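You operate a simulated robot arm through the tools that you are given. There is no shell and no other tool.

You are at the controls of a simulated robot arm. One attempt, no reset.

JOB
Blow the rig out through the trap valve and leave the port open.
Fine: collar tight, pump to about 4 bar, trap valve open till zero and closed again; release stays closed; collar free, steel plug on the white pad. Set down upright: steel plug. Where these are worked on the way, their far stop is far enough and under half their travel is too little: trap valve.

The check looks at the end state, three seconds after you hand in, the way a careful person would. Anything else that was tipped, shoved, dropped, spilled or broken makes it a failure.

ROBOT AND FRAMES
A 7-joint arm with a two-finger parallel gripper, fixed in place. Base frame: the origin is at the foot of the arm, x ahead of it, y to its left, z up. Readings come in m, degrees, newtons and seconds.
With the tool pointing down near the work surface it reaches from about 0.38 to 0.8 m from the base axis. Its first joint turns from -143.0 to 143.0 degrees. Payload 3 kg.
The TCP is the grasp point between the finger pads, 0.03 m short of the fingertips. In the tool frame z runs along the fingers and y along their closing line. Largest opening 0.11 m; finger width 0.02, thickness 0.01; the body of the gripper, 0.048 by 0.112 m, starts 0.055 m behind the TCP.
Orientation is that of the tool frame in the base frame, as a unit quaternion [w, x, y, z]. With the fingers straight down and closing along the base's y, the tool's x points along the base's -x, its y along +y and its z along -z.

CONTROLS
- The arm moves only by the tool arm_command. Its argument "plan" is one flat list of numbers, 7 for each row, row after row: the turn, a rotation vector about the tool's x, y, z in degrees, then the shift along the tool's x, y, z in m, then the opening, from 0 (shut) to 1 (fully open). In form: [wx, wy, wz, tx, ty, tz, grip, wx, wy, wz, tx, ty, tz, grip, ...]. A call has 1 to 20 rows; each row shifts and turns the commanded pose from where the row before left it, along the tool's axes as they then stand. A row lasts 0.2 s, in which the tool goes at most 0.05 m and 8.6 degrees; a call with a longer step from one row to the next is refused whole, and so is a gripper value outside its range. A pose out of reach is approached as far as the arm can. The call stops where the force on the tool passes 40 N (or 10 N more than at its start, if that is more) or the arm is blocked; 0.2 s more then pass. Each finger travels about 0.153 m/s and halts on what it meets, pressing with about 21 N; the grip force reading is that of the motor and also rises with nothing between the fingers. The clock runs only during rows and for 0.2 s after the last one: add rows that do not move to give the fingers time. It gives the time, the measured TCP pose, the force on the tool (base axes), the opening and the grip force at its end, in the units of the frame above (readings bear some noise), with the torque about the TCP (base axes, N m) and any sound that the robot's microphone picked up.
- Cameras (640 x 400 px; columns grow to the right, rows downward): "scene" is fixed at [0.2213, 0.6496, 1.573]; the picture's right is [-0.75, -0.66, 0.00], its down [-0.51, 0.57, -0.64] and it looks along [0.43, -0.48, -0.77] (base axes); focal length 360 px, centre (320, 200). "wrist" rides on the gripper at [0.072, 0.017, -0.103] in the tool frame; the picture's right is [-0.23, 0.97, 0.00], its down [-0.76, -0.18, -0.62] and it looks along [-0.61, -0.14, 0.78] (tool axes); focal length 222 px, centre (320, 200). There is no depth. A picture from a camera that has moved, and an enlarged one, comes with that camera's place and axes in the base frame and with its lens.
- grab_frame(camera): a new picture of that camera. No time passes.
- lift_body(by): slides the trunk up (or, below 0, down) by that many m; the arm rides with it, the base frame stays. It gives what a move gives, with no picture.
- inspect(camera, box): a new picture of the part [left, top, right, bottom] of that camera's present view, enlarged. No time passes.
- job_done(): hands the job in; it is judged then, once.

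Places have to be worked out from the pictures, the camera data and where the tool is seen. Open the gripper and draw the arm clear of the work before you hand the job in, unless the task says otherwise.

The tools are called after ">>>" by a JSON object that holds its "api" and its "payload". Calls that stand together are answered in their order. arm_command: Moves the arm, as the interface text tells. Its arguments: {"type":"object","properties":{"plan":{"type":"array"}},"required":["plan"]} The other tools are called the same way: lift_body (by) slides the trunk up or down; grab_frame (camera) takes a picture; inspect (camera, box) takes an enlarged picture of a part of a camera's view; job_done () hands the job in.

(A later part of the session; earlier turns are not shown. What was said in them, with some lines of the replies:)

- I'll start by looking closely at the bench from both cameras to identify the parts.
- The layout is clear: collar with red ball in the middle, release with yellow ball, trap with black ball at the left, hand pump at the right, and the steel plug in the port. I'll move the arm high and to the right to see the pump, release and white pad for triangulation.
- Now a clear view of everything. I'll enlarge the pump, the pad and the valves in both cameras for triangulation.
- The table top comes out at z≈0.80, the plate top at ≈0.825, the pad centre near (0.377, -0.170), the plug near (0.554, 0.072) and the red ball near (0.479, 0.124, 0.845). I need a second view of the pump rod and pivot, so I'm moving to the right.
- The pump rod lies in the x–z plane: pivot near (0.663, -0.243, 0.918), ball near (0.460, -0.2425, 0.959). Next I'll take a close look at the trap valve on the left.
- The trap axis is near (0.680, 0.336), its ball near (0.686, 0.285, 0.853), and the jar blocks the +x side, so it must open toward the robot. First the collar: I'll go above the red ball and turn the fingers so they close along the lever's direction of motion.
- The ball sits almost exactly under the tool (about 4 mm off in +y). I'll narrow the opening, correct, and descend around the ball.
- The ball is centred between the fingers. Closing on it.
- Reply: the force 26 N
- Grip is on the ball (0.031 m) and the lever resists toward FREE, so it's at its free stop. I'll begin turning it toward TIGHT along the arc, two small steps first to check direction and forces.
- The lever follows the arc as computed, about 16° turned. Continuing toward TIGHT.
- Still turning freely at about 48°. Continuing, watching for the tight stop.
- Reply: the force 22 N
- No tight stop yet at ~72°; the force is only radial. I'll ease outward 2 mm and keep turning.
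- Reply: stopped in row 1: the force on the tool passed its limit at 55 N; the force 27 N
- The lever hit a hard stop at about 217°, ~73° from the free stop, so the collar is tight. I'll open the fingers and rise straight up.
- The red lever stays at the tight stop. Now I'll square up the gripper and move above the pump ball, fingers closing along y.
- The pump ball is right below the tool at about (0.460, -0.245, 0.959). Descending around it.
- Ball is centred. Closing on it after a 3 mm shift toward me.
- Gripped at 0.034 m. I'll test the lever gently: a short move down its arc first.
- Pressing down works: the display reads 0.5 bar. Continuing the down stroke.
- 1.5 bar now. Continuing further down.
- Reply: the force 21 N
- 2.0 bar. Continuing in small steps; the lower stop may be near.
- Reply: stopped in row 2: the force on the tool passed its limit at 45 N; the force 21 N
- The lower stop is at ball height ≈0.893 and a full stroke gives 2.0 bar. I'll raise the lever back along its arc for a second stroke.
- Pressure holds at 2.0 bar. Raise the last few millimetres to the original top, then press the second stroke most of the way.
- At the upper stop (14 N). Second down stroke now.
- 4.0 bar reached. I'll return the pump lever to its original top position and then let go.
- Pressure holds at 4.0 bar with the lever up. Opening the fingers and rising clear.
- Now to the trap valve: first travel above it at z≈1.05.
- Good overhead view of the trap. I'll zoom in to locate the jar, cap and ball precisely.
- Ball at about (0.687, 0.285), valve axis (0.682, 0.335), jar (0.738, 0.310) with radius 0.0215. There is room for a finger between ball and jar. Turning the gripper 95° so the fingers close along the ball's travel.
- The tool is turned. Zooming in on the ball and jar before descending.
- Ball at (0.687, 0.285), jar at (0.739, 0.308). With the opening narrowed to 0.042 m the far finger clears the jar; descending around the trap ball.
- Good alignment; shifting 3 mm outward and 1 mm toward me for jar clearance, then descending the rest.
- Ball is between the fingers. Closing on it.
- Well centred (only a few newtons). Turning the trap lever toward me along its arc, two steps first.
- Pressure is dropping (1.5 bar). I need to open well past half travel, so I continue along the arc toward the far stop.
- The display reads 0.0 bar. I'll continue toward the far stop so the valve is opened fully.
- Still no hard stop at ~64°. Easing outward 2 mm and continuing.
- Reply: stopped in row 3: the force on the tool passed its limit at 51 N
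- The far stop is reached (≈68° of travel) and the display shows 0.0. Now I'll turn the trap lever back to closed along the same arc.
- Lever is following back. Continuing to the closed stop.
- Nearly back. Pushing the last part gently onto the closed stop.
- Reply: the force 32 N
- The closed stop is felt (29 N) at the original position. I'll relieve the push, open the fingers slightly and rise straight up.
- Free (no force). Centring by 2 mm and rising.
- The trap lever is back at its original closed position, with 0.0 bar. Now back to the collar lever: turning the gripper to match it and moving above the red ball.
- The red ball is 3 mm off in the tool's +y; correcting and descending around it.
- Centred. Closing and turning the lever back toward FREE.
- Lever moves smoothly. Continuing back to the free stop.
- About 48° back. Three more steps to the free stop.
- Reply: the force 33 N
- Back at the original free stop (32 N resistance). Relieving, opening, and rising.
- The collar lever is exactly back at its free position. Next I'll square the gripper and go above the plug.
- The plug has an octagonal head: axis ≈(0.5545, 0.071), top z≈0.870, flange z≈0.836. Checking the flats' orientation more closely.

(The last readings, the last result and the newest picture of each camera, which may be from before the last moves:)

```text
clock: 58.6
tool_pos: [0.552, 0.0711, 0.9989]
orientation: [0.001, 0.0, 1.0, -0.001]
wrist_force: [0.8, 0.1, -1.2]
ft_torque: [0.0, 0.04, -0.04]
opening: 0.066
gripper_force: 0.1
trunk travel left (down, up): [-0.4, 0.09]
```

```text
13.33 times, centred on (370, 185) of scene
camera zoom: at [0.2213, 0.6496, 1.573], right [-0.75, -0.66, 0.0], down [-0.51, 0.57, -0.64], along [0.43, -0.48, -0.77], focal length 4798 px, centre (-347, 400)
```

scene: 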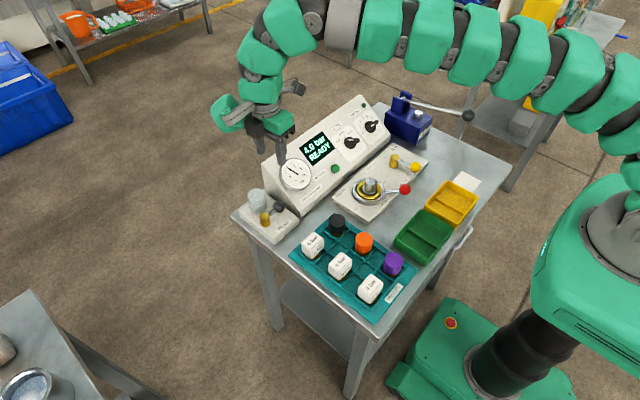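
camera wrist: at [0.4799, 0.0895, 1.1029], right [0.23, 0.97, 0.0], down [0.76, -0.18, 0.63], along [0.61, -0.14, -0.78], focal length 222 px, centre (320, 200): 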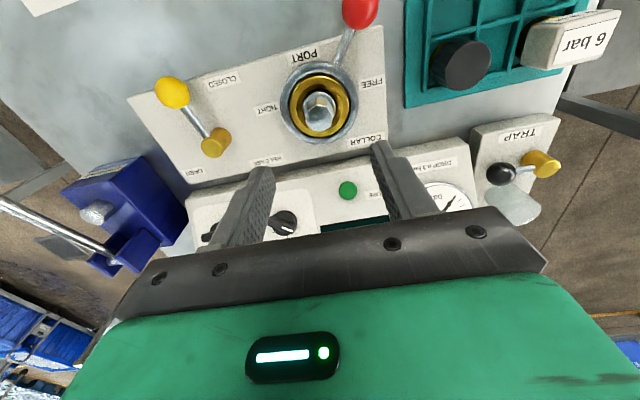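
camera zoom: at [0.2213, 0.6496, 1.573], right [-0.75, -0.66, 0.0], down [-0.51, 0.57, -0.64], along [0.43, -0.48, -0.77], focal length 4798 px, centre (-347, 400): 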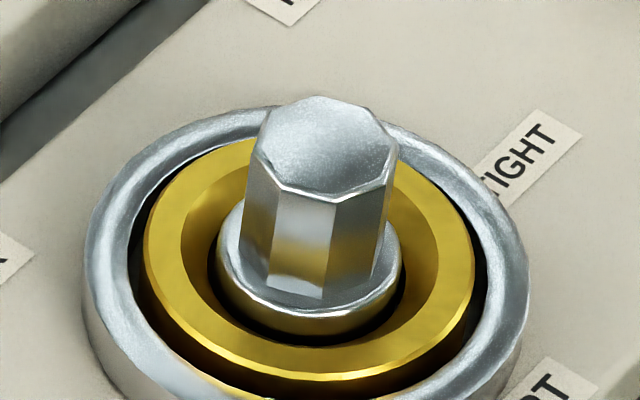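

Flat normals lie at about 72° (and 117°), so I'll yaw 18° to grip on flats. Descending part-way for a check with a modest opening.

>>> {"api": "arm_command", "payload": {"plan": [0, 0, 6, 0, 0, 0, 0.4, 0, 0, 6, 0, 0, 0, 0.4, 0, 0, 6, 0, 0, 0, 0.4, 0, 0, 0, -0.0022, 0.0005, 0.03, 0.4, 0, 0, 0, 0, 0, 0.03, 0.4, 0, 0, 0, 0, 0, 0.025, 0.4, 0, 0, 0, 0, 0, 0, 0.4]}}

>>> {"api": "grab_frame", "payload": {"camera": "wrist"}}

>>> {"api": "inspect", "payload": {"camera": "wrist", "box": [260, 90, 400, 200]}}

>>> {"api": "inspect", "payload": {"camera": "scene", "box": [330, 130, 420, 220]}}

```text
clock: 60.2
tool_pos: [0.5546, 0.0733, 0.915]
orientation: [0.001, 0.156, 0.988, 0.001]
wrist_force: [0.3, 0.5, 0.4]
ft_torque: [0.0, 0.0, 0.0]
opening: 0.0443
gripper_force: 0.0
trunk travel left (down, up): [-0.4, 0.09]
```

```text
taken
camera wrist: at [0.4914, 0.1115, 1.0186], right [0.52, 0.86, 0.0], down [0.67, -0.4, 0.63], along [0.54, -0.32, -0.78], focal length 222 px, centre (320, 200)
```

wrist: 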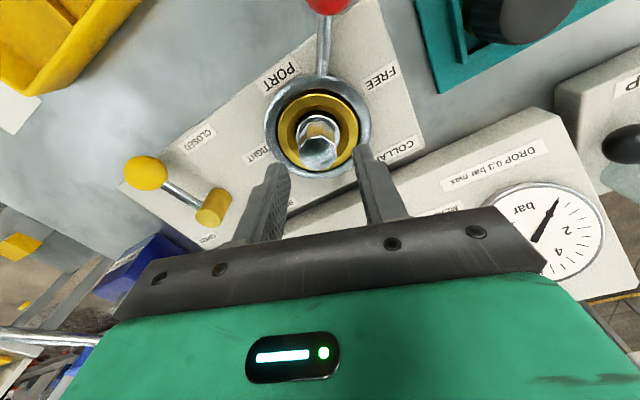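

```text
3.64 times, centred on (330, 145) of wrist
camera zoom: at [0.4914, 0.1115, 1.0186], right [0.52, 0.86, 0.0], down [0.67, -0.4, 0.63], along [0.54, -0.32, -0.78], focal length 808 px, centre (284, 400)
```

zoom: 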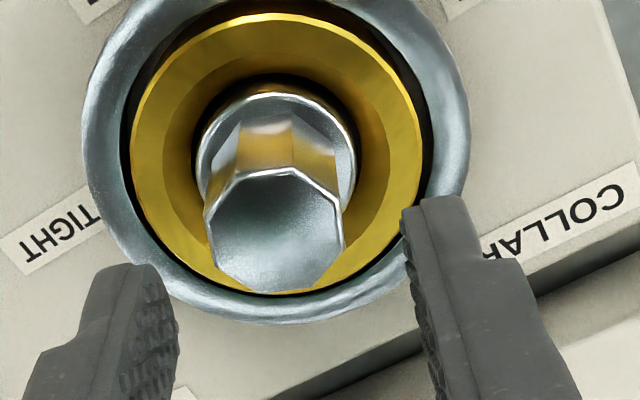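

```text
4.44 times, centred on (375, 175) of scene
camera zoom: at [0.2213, 0.6496, 1.573], right [-0.75, -0.66, 0.0], down [-0.51, 0.57, -0.64], along [0.43, -0.48, -0.77], focal length 1599 px, centre (76, 311)
```

zoom: 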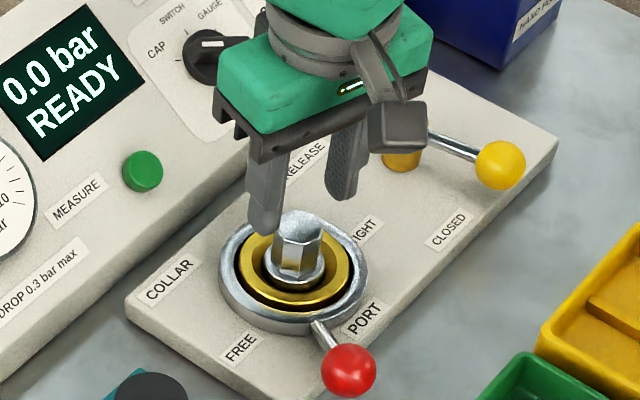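

Head centre is within ~2–3 mm of the tool axis; correcting and descending to TCP z≈0.875 around the head.

>>> {"api": "arm_command", "payload": {"plan": [0, 0, 0, -0.0015, -0.002, 0, 0.4, 0, 0, 0, 0, 0, 0.02, 0.4, 0, 0, 0, 0, 0, 0.012, 0.4, 0, 0, 0, 0, 0, 0.009, 0.4, 0, 0, 0, 0, 0, 0, 0.4]}}

>>> {"api": "grab_frame", "payload": {"camera": "wrist"}}

>>> {"api": "inspect", "payload": {"camera": "scene", "box": [330, 150, 410, 220]}}

```text
clock: 61.4
tool_pos: [0.5552, 0.07, 0.8741]
orientation: [0.001, 0.156, 0.988, -0.001]
wrist_force: [-0.3, 0.3, 1.0]
ft_torque: [0.01, -0.04, 0.02]
opening: 0.0435
gripper_force: 0.1
trunk travel left (down, up): [-0.4, 0.09]
```

```text
taken
camera wrist: at [0.492, 0.1091, 0.9779], right [0.52, 0.86, 0.0], down [0.67, -0.4, 0.63], along [0.54, -0.32, -0.78], focal length 222 px, centre (320, 200)
```

wrist: 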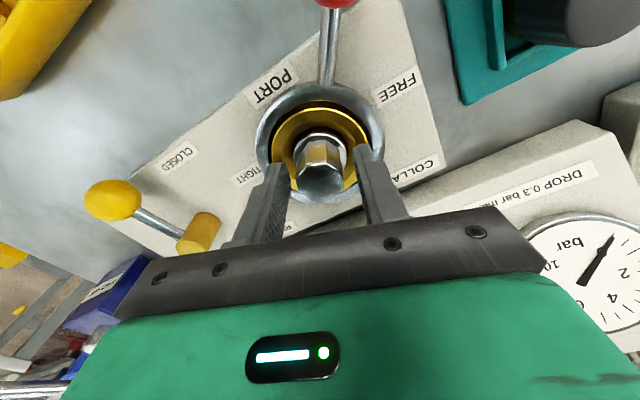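

```text
5.71 times, centred on (370, 185) of scene
camera zoom: at [0.2213, 0.6496, 1.573], right [-0.75, -0.66, 0.0], down [-0.51, 0.57, -0.64], along [0.43, -0.48, -0.77], focal length 2056 px, centre (34, 286)
```

zoom: 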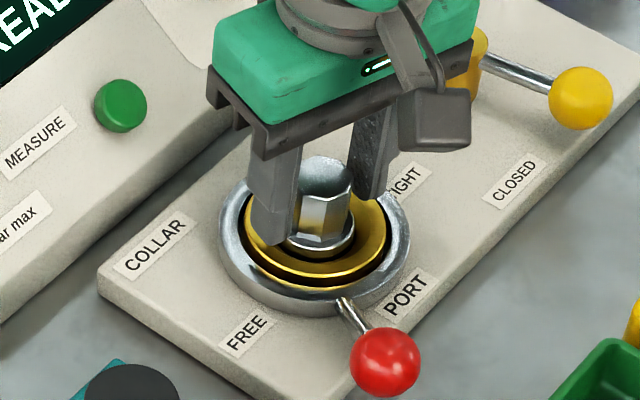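

Head is between the fingers with no contact. Closing.

>>> {"api": "arm_command", "payload": {"plan": [0, 0, 0, 0, 0, 0, 0.1, 0, 0, 0, 0, 0, 0, 0.1, 0, 0, 0, 0, 0, 0, 0.1]}}

>>> {"api": "inspect", "payload": {"camera": "scene", "box": [330, 150, 410, 220]}}

```text
clock: 62.2
tool_pos: [0.5545, 0.0713, 0.8745]
orientation: [0.001, 0.157, 0.988, 0.0]
wrist_force: [-0.7, 0.4, 0.2]
ft_torque: [0.01, 0.01, -0.01]
opening: 0.0279
gripper_force: 20.8
trunk travel left (down, up): [-0.4, 0.09]
```

```text
5.71 times, centred on (370, 185) of scene
camera zoom: at [0.2213, 0.6496, 1.573], right [-0.75, -0.66, 0.0], down [-0.51, 0.57, -0.64], along [0.43, -0.48, -0.77], focal length 2056 px, centre (34, 286)
```

zoom: 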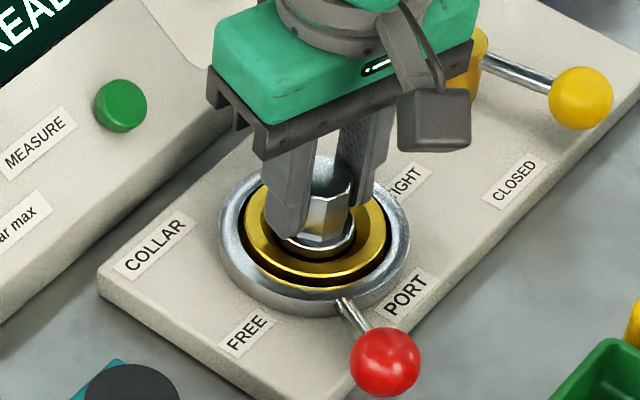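

Well gripped (0.028 m, no side load). Lifting straight up, slowly at first.

>>> {"api": "arm_command", "payload": {"plan": [0, 0, 0, 0, 0, -0.008, 0.1, 0, 0, 0, 0, 0, -0.012, 0.1, 0, 0, 0, 0, 0, -0.015, 0.1, 0, 0, 0, 0, 0, -0.02, 0.1, 0, 0, 0, 0, 0, 0, 0.1]}}

>>> {"api": "inspect", "payload": {"camera": "scene", "box": [320, 120, 420, 220]}}

>>> {"api": "grab_frame", "payload": {"camera": "wrist"}}

```text
clock: 63.4
tool_pos: [0.5556, 0.0696, 0.9293]
orientation: [0.001, 0.157, 0.988, -0.001]
wrist_force: [0.0, 0.5, -1.7]
ft_torque: [0.0, -0.02, -0.02]
opening: 0.0279
gripper_force: 21.4
trunk travel left (down, up): [-0.4, 0.09]
```

```text
4.00 times, centred on (370, 170) of scene
camera zoom: at [0.2213, 0.6496, 1.573], right [-0.75, -0.66, 0.0], down [-0.51, 0.57, -0.64], along [0.43, -0.48, -0.77], focal length 1440 px, centre (120, 320)
```

zoom: 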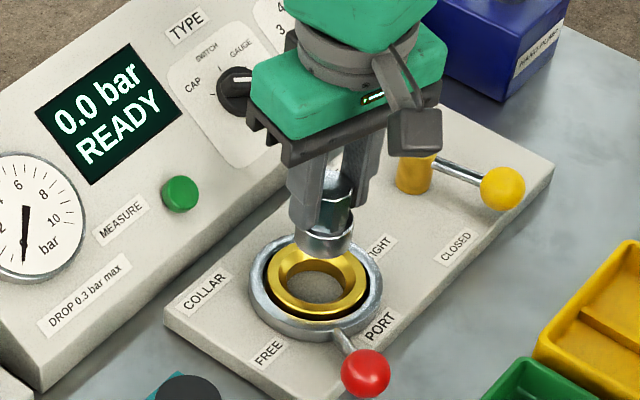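

```text
taken
camera wrist: at [0.4918, 0.1095, 1.033], right [0.52, 0.86, 0.0], down [0.67, -0.4, 0.63], along [0.54, -0.32, -0.78], focal length 222 px, centre (320, 200)
```

wrist: 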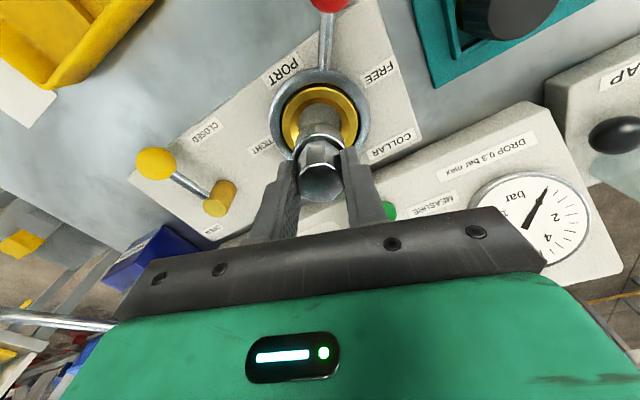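

The plug is out of the port. Lifting further and zooming to see its full length.

>>> {"api": "arm_command", "payload": {"plan": [0, 0, 0, 0, 0, -0.04, 0.1, 0, 0, 0, 0, 0, -0.03, 0.1, 0, 0, 0, 0, 0, 0, 0.1]}}

>>> {"api": "inspect", "payload": {"camera": "scene", "box": [340, 120, 410, 190]}}

>>> {"api": "inspect", "payload": {"camera": "wrist", "box": [270, 60, 370, 200]}}

```text
clock: 64.2
tool_pos: [0.5549, 0.0699, 0.998]
orientation: [0.0, 0.156, 0.988, -0.001]
wrist_force: [-1.0, 1.0, -0.4]
ft_torque: [-0.01, -0.02, -0.02]
opening: 0.0273
gripper_force: 20.7
trunk travel left (down, up): [-0.4, 0.09]
```

```text
5.71 times, centred on (375, 155) of scene
camera zoom: at [0.2213, 0.6496, 1.573], right [-0.75, -0.66, 0.0], down [-0.51, 0.57, -0.64], along [0.43, -0.48, -0.77], focal length 2056 px, centre (6, 457)
```

zoom: 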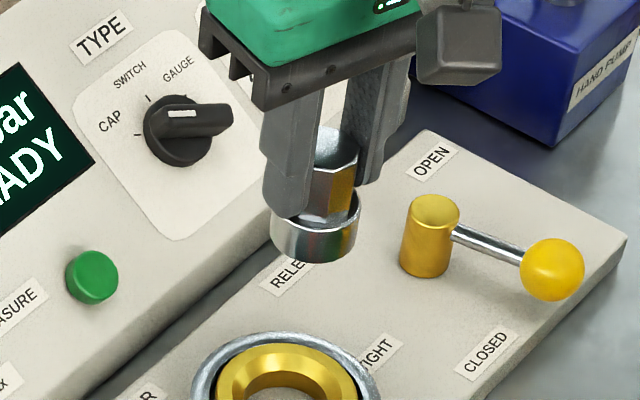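

```text
2.86 times, centred on (320, 130) of wrist
camera zoom: at [0.4913, 0.1094, 1.1017], right [0.52, 0.86, 0.0], down [0.67, -0.4, 0.63], along [0.53, -0.32, -0.78], focal length 635 px, centre (320, 400)
```

zoom: 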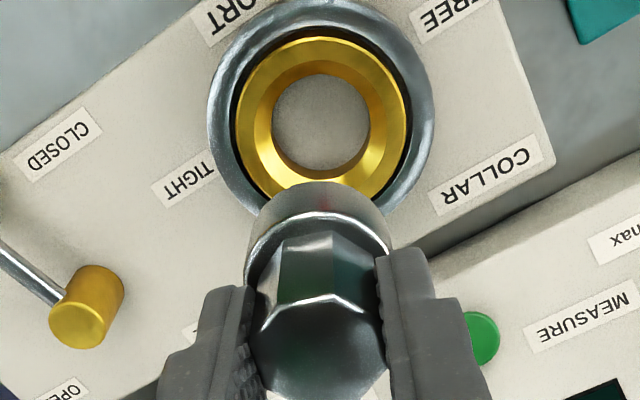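

The plug is an octagonal head on a short round body; total ≈55 mm, its bottom about 50–57 mm below the TCP. Carrying it level to above the white pad.

>>> {"api": "arm_command", "payload": {"plan": [0, 0, -6, 0, 0, 0, 0.1, 0, 0, -6, 0, 0, 0, 0.1, 0, 0, -6, 0, 0, 0, 0.1, 0, 0, 0, 0.0223, -0.03, 0, 0.1, 0, 0, 0, 0.0223, -0.03, 0, 0.1, 0, 0, 0, 0.0223, -0.03, 0, 0.1, 0, 0, 0, 0.0223, -0.03, 0, 0.1, 0, 0, 0, 0.0223, -0.03, 0, 0.1, 0, 0, 0, 0.0223, -0.03, 0, 0.1, 0, 0, 0, 0.0223, -0.03, 0, 0.1, 0, 0, 0, 0.0223, -0.03, 0, 0.1, 0, 0, 0, 0, 0, 0, 0.1]}}

>>> {"api": "grab_frame", "payload": {"camera": "wrist"}}

>>> {"api": "inspect", "payload": {"camera": "scene", "box": [400, 100, 520, 220]}}

```text
clock: 66.8
tool_pos: [0.3771, -0.17, 0.9986]
orientation: [0.002, 0.0, 1.0, -0.001]
wrist_force: [-0.3, 0.3, -0.6]
ft_torque: [0.03, 0.01, 0.0]
opening: 0.0271
gripper_force: 21.3
trunk travel left (down, up): [-0.4, 0.09]
```

```text
taken
camera wrist: at [0.3044, -0.1517, 1.1024], right [0.23, 0.97, 0.0], down [0.76, -0.18, 0.63], along [0.61, -0.14, -0.78], focal length 222 px, centre (320, 200)
```

wrist: 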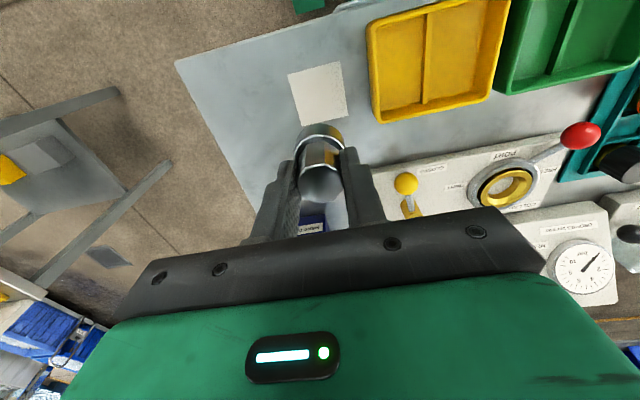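

```text
3.33 times, centred on (460, 160) of scene
camera zoom: at [0.2213, 0.6496, 1.573], right [-0.75, -0.66, 0.0], down [-0.51, 0.57, -0.64], along [0.43, -0.48, -0.77], focal length 1200 px, centre (-147, 333)
```

zoom: 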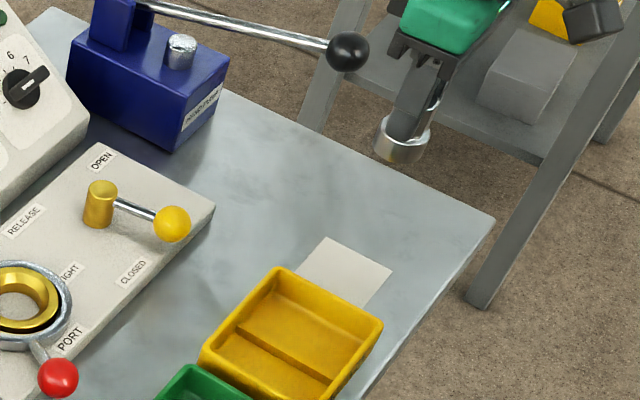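

Zooming on the pad to refine its centre relative to the tool.

>>> {"api": "inspect", "payload": {"camera": "wrist", "box": [270, 40, 370, 140]}}

```text
4.00 times, centred on (320, 90) of wrist
camera zoom: at [0.3044, -0.1517, 1.1024], right [0.23, 0.97, 0.0], down [0.76, -0.18, 0.63], along [0.61, -0.14, -0.78], focal length 888 px, centre (320, 640)
```

zoom: 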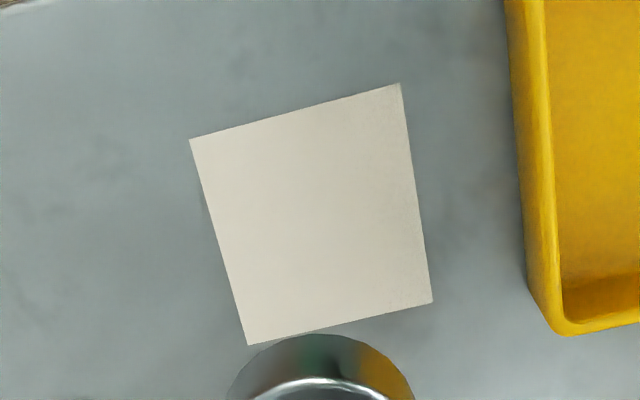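

Pad centre refined to (0.376, -0.1695); the tool is within ~1 mm. Descending to about 15 mm above expected contact.

>>> {"api": "arm_command", "payload": {"plan": [0, 0, 0, 0.001, 0.0005, 0.035, 0.1, 0, 0, 0, 0, 0, 0.035, 0.1, 0, 0, 0, 0, 0, 0.033, 0.1, 0, 0, 0, 0, 0, 0.02, 0.1, 0, 0, 0, 0, 0, 0, 0.1]}}

>>> {"api": "grab_frame", "payload": {"camera": "wrist"}}

>>> {"api": "inspect", "payload": {"camera": "scene", "box": [420, 130, 500, 210]}}

```text
clock: 68.0
tool_pos: [0.3768, -0.1691, 0.8758]
orientation: [0.001, 0.0, 1.0, -0.001]
wrist_force: [-0.2, 0.3, -0.9]
ft_torque: [0.01, 0.01, 0.03]
opening: 0.0277
gripper_force: 20.2
trunk travel left (down, up): [-0.4, 0.09]
```

```text
taken
camera wrist: at [0.3044, -0.1509, 0.9796], right [0.23, 0.97, 0.0], down [0.76, -0.18, 0.63], along [0.61, -0.14, -0.78], focal length 222 px, centre (320, 200)
```

wrist: 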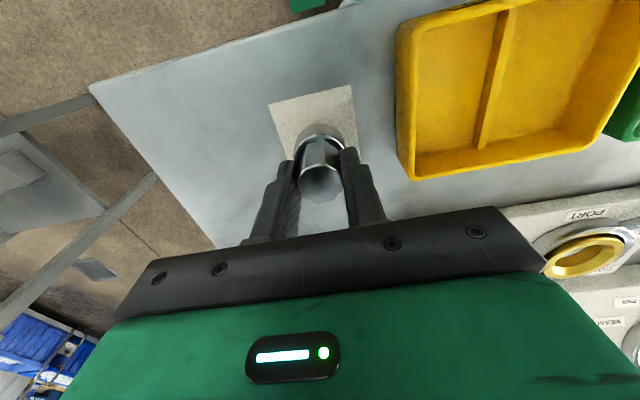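

```text
5.00 times, centred on (460, 170) of scene
camera zoom: at [0.2213, 0.6496, 1.573], right [-0.75, -0.66, 0.0], down [-0.51, 0.57, -0.64], along [0.43, -0.48, -0.77], focal length 1799 px, centre (-380, 350)
```

zoom: 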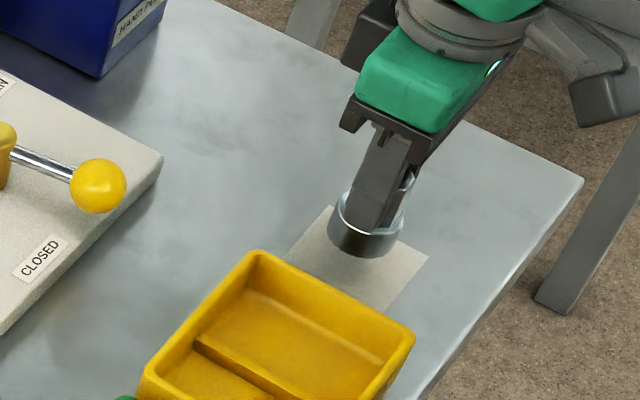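

Plug is directly over the pad, still in the air. Lowering in small steps and watching the vertical force.

>>> {"api": "arm_command", "payload": {"plan": [0, 0, 0, 0, 0, 0.006, 0.1, 0, 0, 0, 0, 0, 0.005, 0.1, 0, 0, 0, 0, 0, 0, 0.1]}}

>>> {"api": "inspect", "payload": {"camera": "scene", "box": [430, 150, 490, 210]}}

```text
clock: 68.8
tool_pos: [0.3763, -0.1699, 0.8652]
orientation: [0.002, 0.0, 1.0, -0.001]
wrist_force: [-0.1, 0.5, -0.4]
ft_torque: [-0.02, -0.01, 0.01]
opening: 0.0274
gripper_force: 20.9
trunk travel left (down, up): [-0.4, 0.09]
```

```text
6.67 times, centred on (460, 180) of scene
camera zoom: at [0.2213, 0.6496, 1.573], right [-0.75, -0.66, 0.0], down [-0.51, 0.57, -0.64], along [0.43, -0.48, -0.77], focal length 2399 px, centre (-613, 333)
```

zoom: 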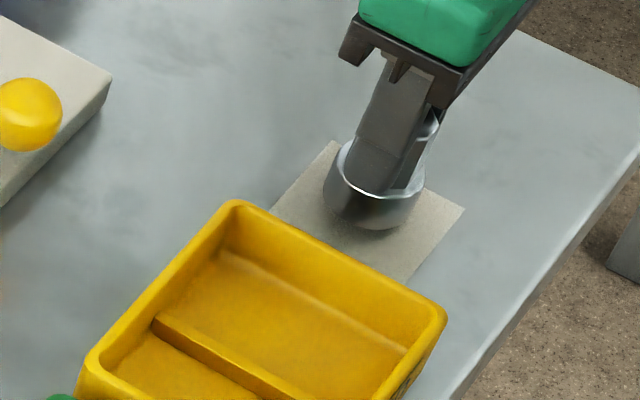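

No contact yet. Another few millimetres.

>>> {"api": "arm_command", "payload": {"plan": [0, 0, 0, 0, 0, 0.003, 0.1, 0, 0, 0, 0, 0, 0.002, 0.1, 0, 0, 0, 0, 0, 0, 0.1]}}

>>> {"api": "inspect", "payload": {"camera": "scene", "box": [430, 150, 490, 210]}}

```text
clock: 69.6
tool_pos: [0.3756, -0.1699, 0.8598]
orientation: [0.002, 0.0, 1.0, -0.001]
wrist_force: [0.4, -0.4, -1.4]
ft_torque: [0.01, -0.03, -0.02]
opening: 0.0273
gripper_force: 20.8
trunk travel left (down, up): [-0.4, 0.09]
```

```text
6.67 times, centred on (460, 180) of scene
camera zoom: at [0.2213, 0.6496, 1.573], right [-0.75, -0.66, 0.0], down [-0.51, 0.57, -0.64], along [0.43, -0.48, -0.77], focal length 2399 px, centre (-613, 333)
```

zoom: 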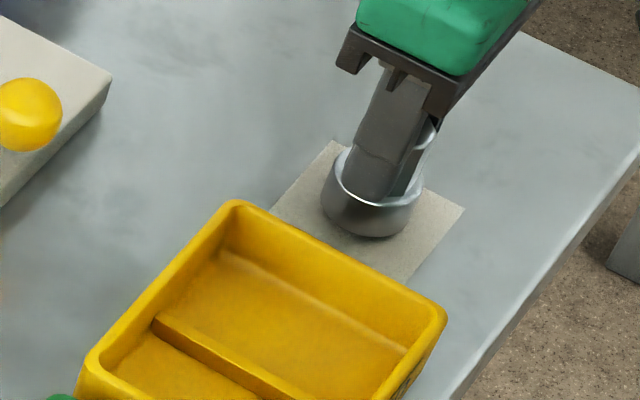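

About 4 mm left by projection. Continuing 2 mm at a time.

>>> {"api": "arm_command", "payload": {"plan": [0, 0, 0, 0, 0, 0.002, 0.1, 0, 0, 0, 0, 0, 0, 0.1]}}

>>> {"api": "arm_command", "payload": {"plan": [0, 0, 0, 0, 0, 0.0015, 0.1, 0, 0, 0, 0, 0, 0, 0.1]}}

```text
clock: 70.2
tool_pos: [0.3753, -0.1688, 0.858]
orientation: [0.002, 0.001, 1.0, -0.001]
wrist_force: [0.2, 0.2, -1.7]
ft_torque: [0.0, 0.01, -0.03]
opening: 0.0275
gripper_force: 21.3
trunk travel left (down, up): [-0.4, 0.09]
```

```text
clock: 70.8
tool_pos: [0.3757, -0.1686, 0.8564]
orientation: [0.002, 0.0, 1.0, -0.002]
wrist_force: [0.2, -0.4, -1.4]
ft_torque: [0.03, 0.0, 0.02]
opening: 0.0274
gripper_force: 21.1
trunk travel left (down, up): [-0.4, 0.09]
```

Still no contact at 0.8564. Stepping down further.

>>> {"api": "arm_command", "payload": {"plan": [0, 0, 0, 0, 0, 0.0015, 0.1, 0, 0, 0, 0, 0, 0, 0.1]}}

>>> {"api": "inspect", "payload": {"camera": "scene", "box": [430, 150, 490, 210]}}

```text
clock: 71.4
tool_pos: [0.3764, -0.1697, 0.8545]
orientation: [0.001, 0.0, 1.0, -0.001]
wrist_force: [0.2, -1.2, -1.2]
ft_torque: [-0.02, -0.02, 0.01]
opening: 0.0276
gripper_force: 21.0
trunk travel left (down, up): [-0.4, 0.09]
```

```text
6.67 times, centred on (460, 180) of scene
camera zoom: at [0.2213, 0.6496, 1.573], right [-0.75, -0.66, 0.0], down [-0.51, 0.57, -0.64], along [0.43, -0.48, -0.77], focal length 2399 px, centre (-613, 333)
```

zoom: 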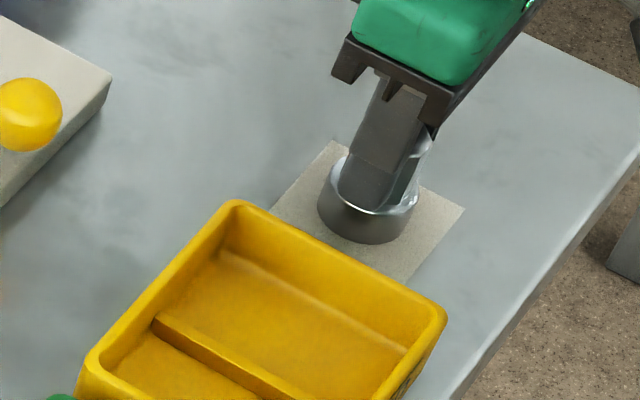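

Very near the pad now. One-millimetre steps until force appears.

>>> {"api": "arm_command", "payload": {"plan": [0, 0, 0, 0, 0, 0.0012, 0.1, 0, 0, 0, 0, 0, 0, 0.1]}}

>>> {"api": "arm_command", "payload": {"plan": [0, 0, 0, 0, 0, 0.0012, 0.1, 0, 0, 0, 0, 0, 0, 0.1]}}

```text
clock: 72.0
tool_pos: [0.375, -0.1683, 0.8538]
orientation: [0.002, 0.0, 1.0, 0.0]
wrist_force: [-2.3, -0.9, 17.0]
ft_torque: [0.05, 0.1, 0.01]
opening: 0.0276
gripper_force: 21.0
trunk travel left (down, up): [-0.4, 0.09]
```

```text
clock: 72.6
tool_pos: [0.3763, -0.1706, 0.8515]
orientation: [0.002, 0.0, 1.0, -0.002]
wrist_force: [1.4, -0.2, 14.8]
ft_torque: [0.05, -0.11, 0.01]
opening: 0.0277
gripper_force: 20.7
trunk travel left (down, up): [-0.4, 0.09]
```

Contact: 15–17 N upward, so the plug stands on the pad. Relieving 1 mm and opening the fingers.

>>> {"api": "arm_command", "payload": {"plan": [0, 0, 0, 0, 0, -0.001, 0.1, 0, 0, 0, 0, 0, 0, 0.28, 0, 0, 0, 0, 0, 0, 0.45, 0, 0, 0, 0, 0, 0, 0.55, 0, 0, 0, 0, 0, 0, 0.55]}}

>>> {"api": "grab_frame", "payload": {"camera": "wrist"}}

>>> {"api": "inspect", "payload": {"camera": "scene", "box": [430, 150, 490, 210]}}

```text
clock: 73.8
tool_pos: [0.3754, -0.1687, 0.8539]
orientation: [0.002, 0.0, 1.0, 0.0]
wrist_force: [-0.4, -0.3, -0.2]
ft_torque: [0.0, 0.01, -0.02]
opening: 0.0607
gripper_force: 0.0
trunk travel left (down, up): [-0.4, 0.09]
```

```text
taken
camera wrist: at [0.304, -0.1517, 0.9571], right [0.23, 0.97, 0.0], down [0.76, -0.18, 0.63], along [0.61, -0.14, -0.78], focal length 222 px, centre (320, 200)
```

wrist: 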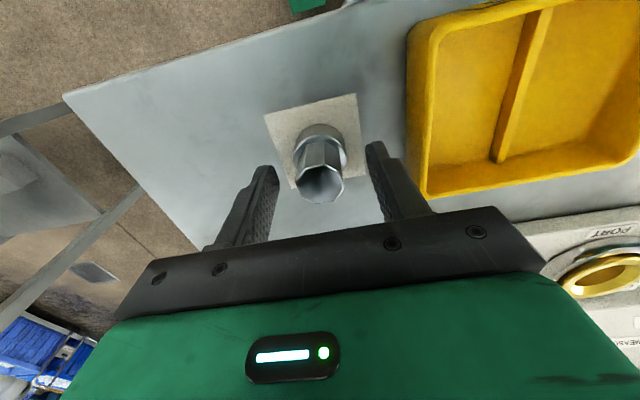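

```text
6.67 times, centred on (460, 180) of scene
camera zoom: at [0.2213, 0.6496, 1.573], right [-0.75, -0.66, 0.0], down [-0.51, 0.57, -0.64], along [0.43, -0.48, -0.77], focal length 2399 px, centre (-613, 333)
```

zoom: 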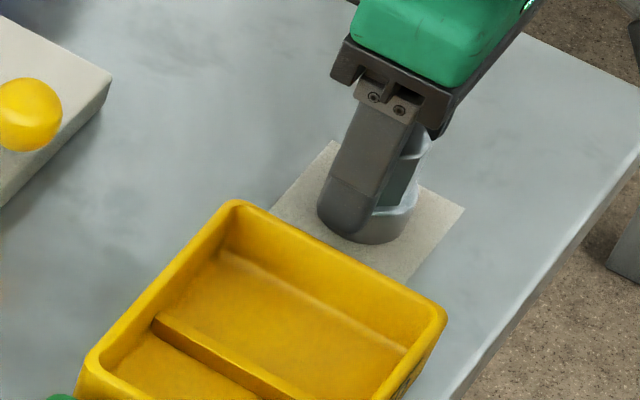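

The plug stands upright between the open fingers. Rising straight up and clear of the work.

>>> {"api": "arm_command", "payload": {"plan": [0, 0, 0, 0, 0, -0.02, 0.6, 0, 0, 0, 0, 0, -0.04, 0.6, 0, 0, 0, 0, 0, -0.05, 0.8, 0, 0, 0, 0, 0, -0.05, 1, 0, 0, 0, 0, 0, -0.05, 1, 0, 0, 0, 0, 0, -0.05, 1, 0, 0, 0, -0.01, -0.02, -0.04, 1, 0, 0, 0, 0, 0, 0, 1]}}

>>> {"api": "grab_frame", "payload": {"camera": "wrist"}}

>>> {"api": "grab_frame", "payload": {"camera": "scene"}}

>>> {"api": "inspect", "payload": {"camera": "scene", "box": [420, 140, 500, 210]}}

>>> {"api": "inspect", "payload": {"camera": "scene", "box": [230, 80, 480, 230]}}

```text
clock: 75.6
tool_pos: [0.3839, -0.1884, 1.1525]
orientation: [0.002, -0.001, 1.0, -0.002]
wrist_force: [0.0, 0.3, 0.2]
ft_torque: [-0.02, -0.02, 0.02]
opening: 0.1101
gripper_force: 0.1
trunk travel left (down, up): [-0.4, 0.09]
```

```text
taken
camera wrist: at [0.3119, -0.1718, 1.2573], right [0.23, 0.97, 0.0], down [0.76, -0.18, 0.63], along [0.61, -0.14, -0.78], focal length 222 px, centre (320, 200)
```

wrist: 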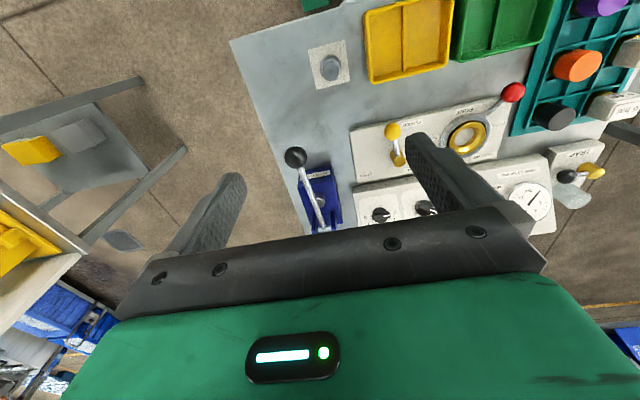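

```text
taken
```

scene: 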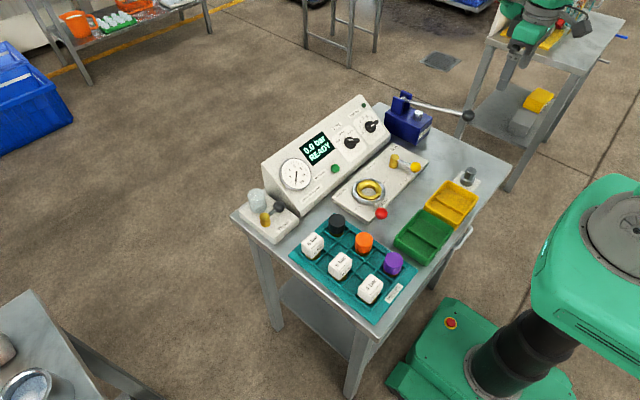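

```text
5.71 times, centred on (460, 175) of scene
camera zoom: at [0.2213, 0.6496, 1.573], right [-0.75, -0.66, 0.0], down [-0.51, 0.57, -0.64], along [0.43, -0.48, -0.77], focal length 2056 px, centre (-480, 343)
```

zoom: 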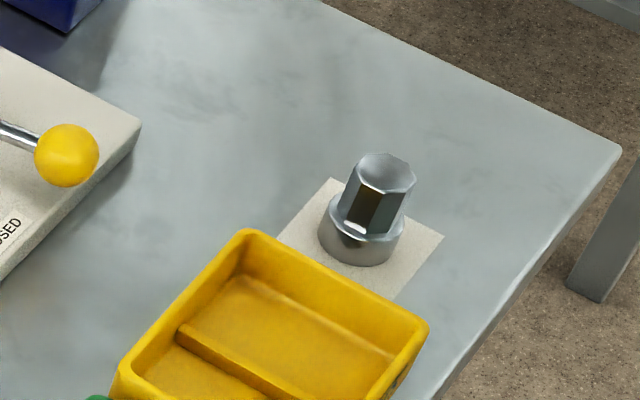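

```text
2.56 times, centred on (355, 155) of scene
camera zoom: at [0.2213, 0.6496, 1.573], right [-0.75, -0.66, 0.0], down [-0.51, 0.57, -0.64], along [0.43, -0.48, -0.77], focal length 921 px, centre (230, 315)
```

zoom: 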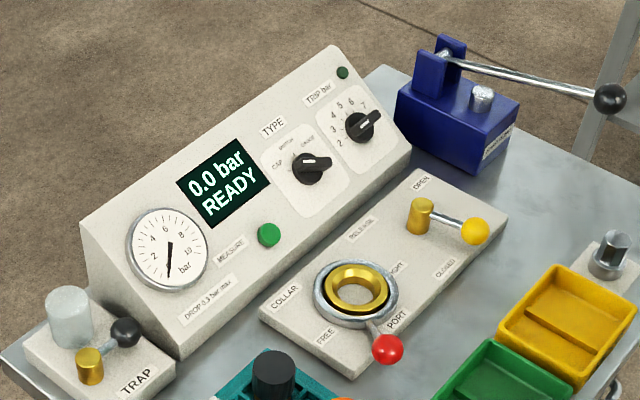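

Everything checks out. The display reads 0.0 bar, the trap lever is back at its closed position and the release lever hasn't moved. The collar lever is at its free stop, the port is open, and the steel plug stands upright in the middle of the white pad. The gripper is open and well clear, so I'm handing in.

>>> {"api": "job_done", "payload": {}}

```text
The job is handed in.
```

The rig is blown out through the trap valve and the port is open; the job is handed in, and I haven't seen the result of the check.

- **Collar:** I turned it to its tight stop before pumping. Afterwards I turned it back to its free stop, where it started.
- **Pump:** Two full strokes brought the display to 4.0 bar. The pressure held there, and I left the pump lever raised in its starting position.
- **Trap valve:** I opened it to its far stop and the display fell to 0.0 bar. I then closed it again, and the lever is back where it started.
- **Release valve:** I didn't touch it, and its lever is in the same place as at the start.
- **Steel plug:** It is out of the port and standing upright near the centre of the white pad.

In the last pictures nothing else on the bench looked moved. The gripper is open and about 0.3 m above the table, clear of the work.
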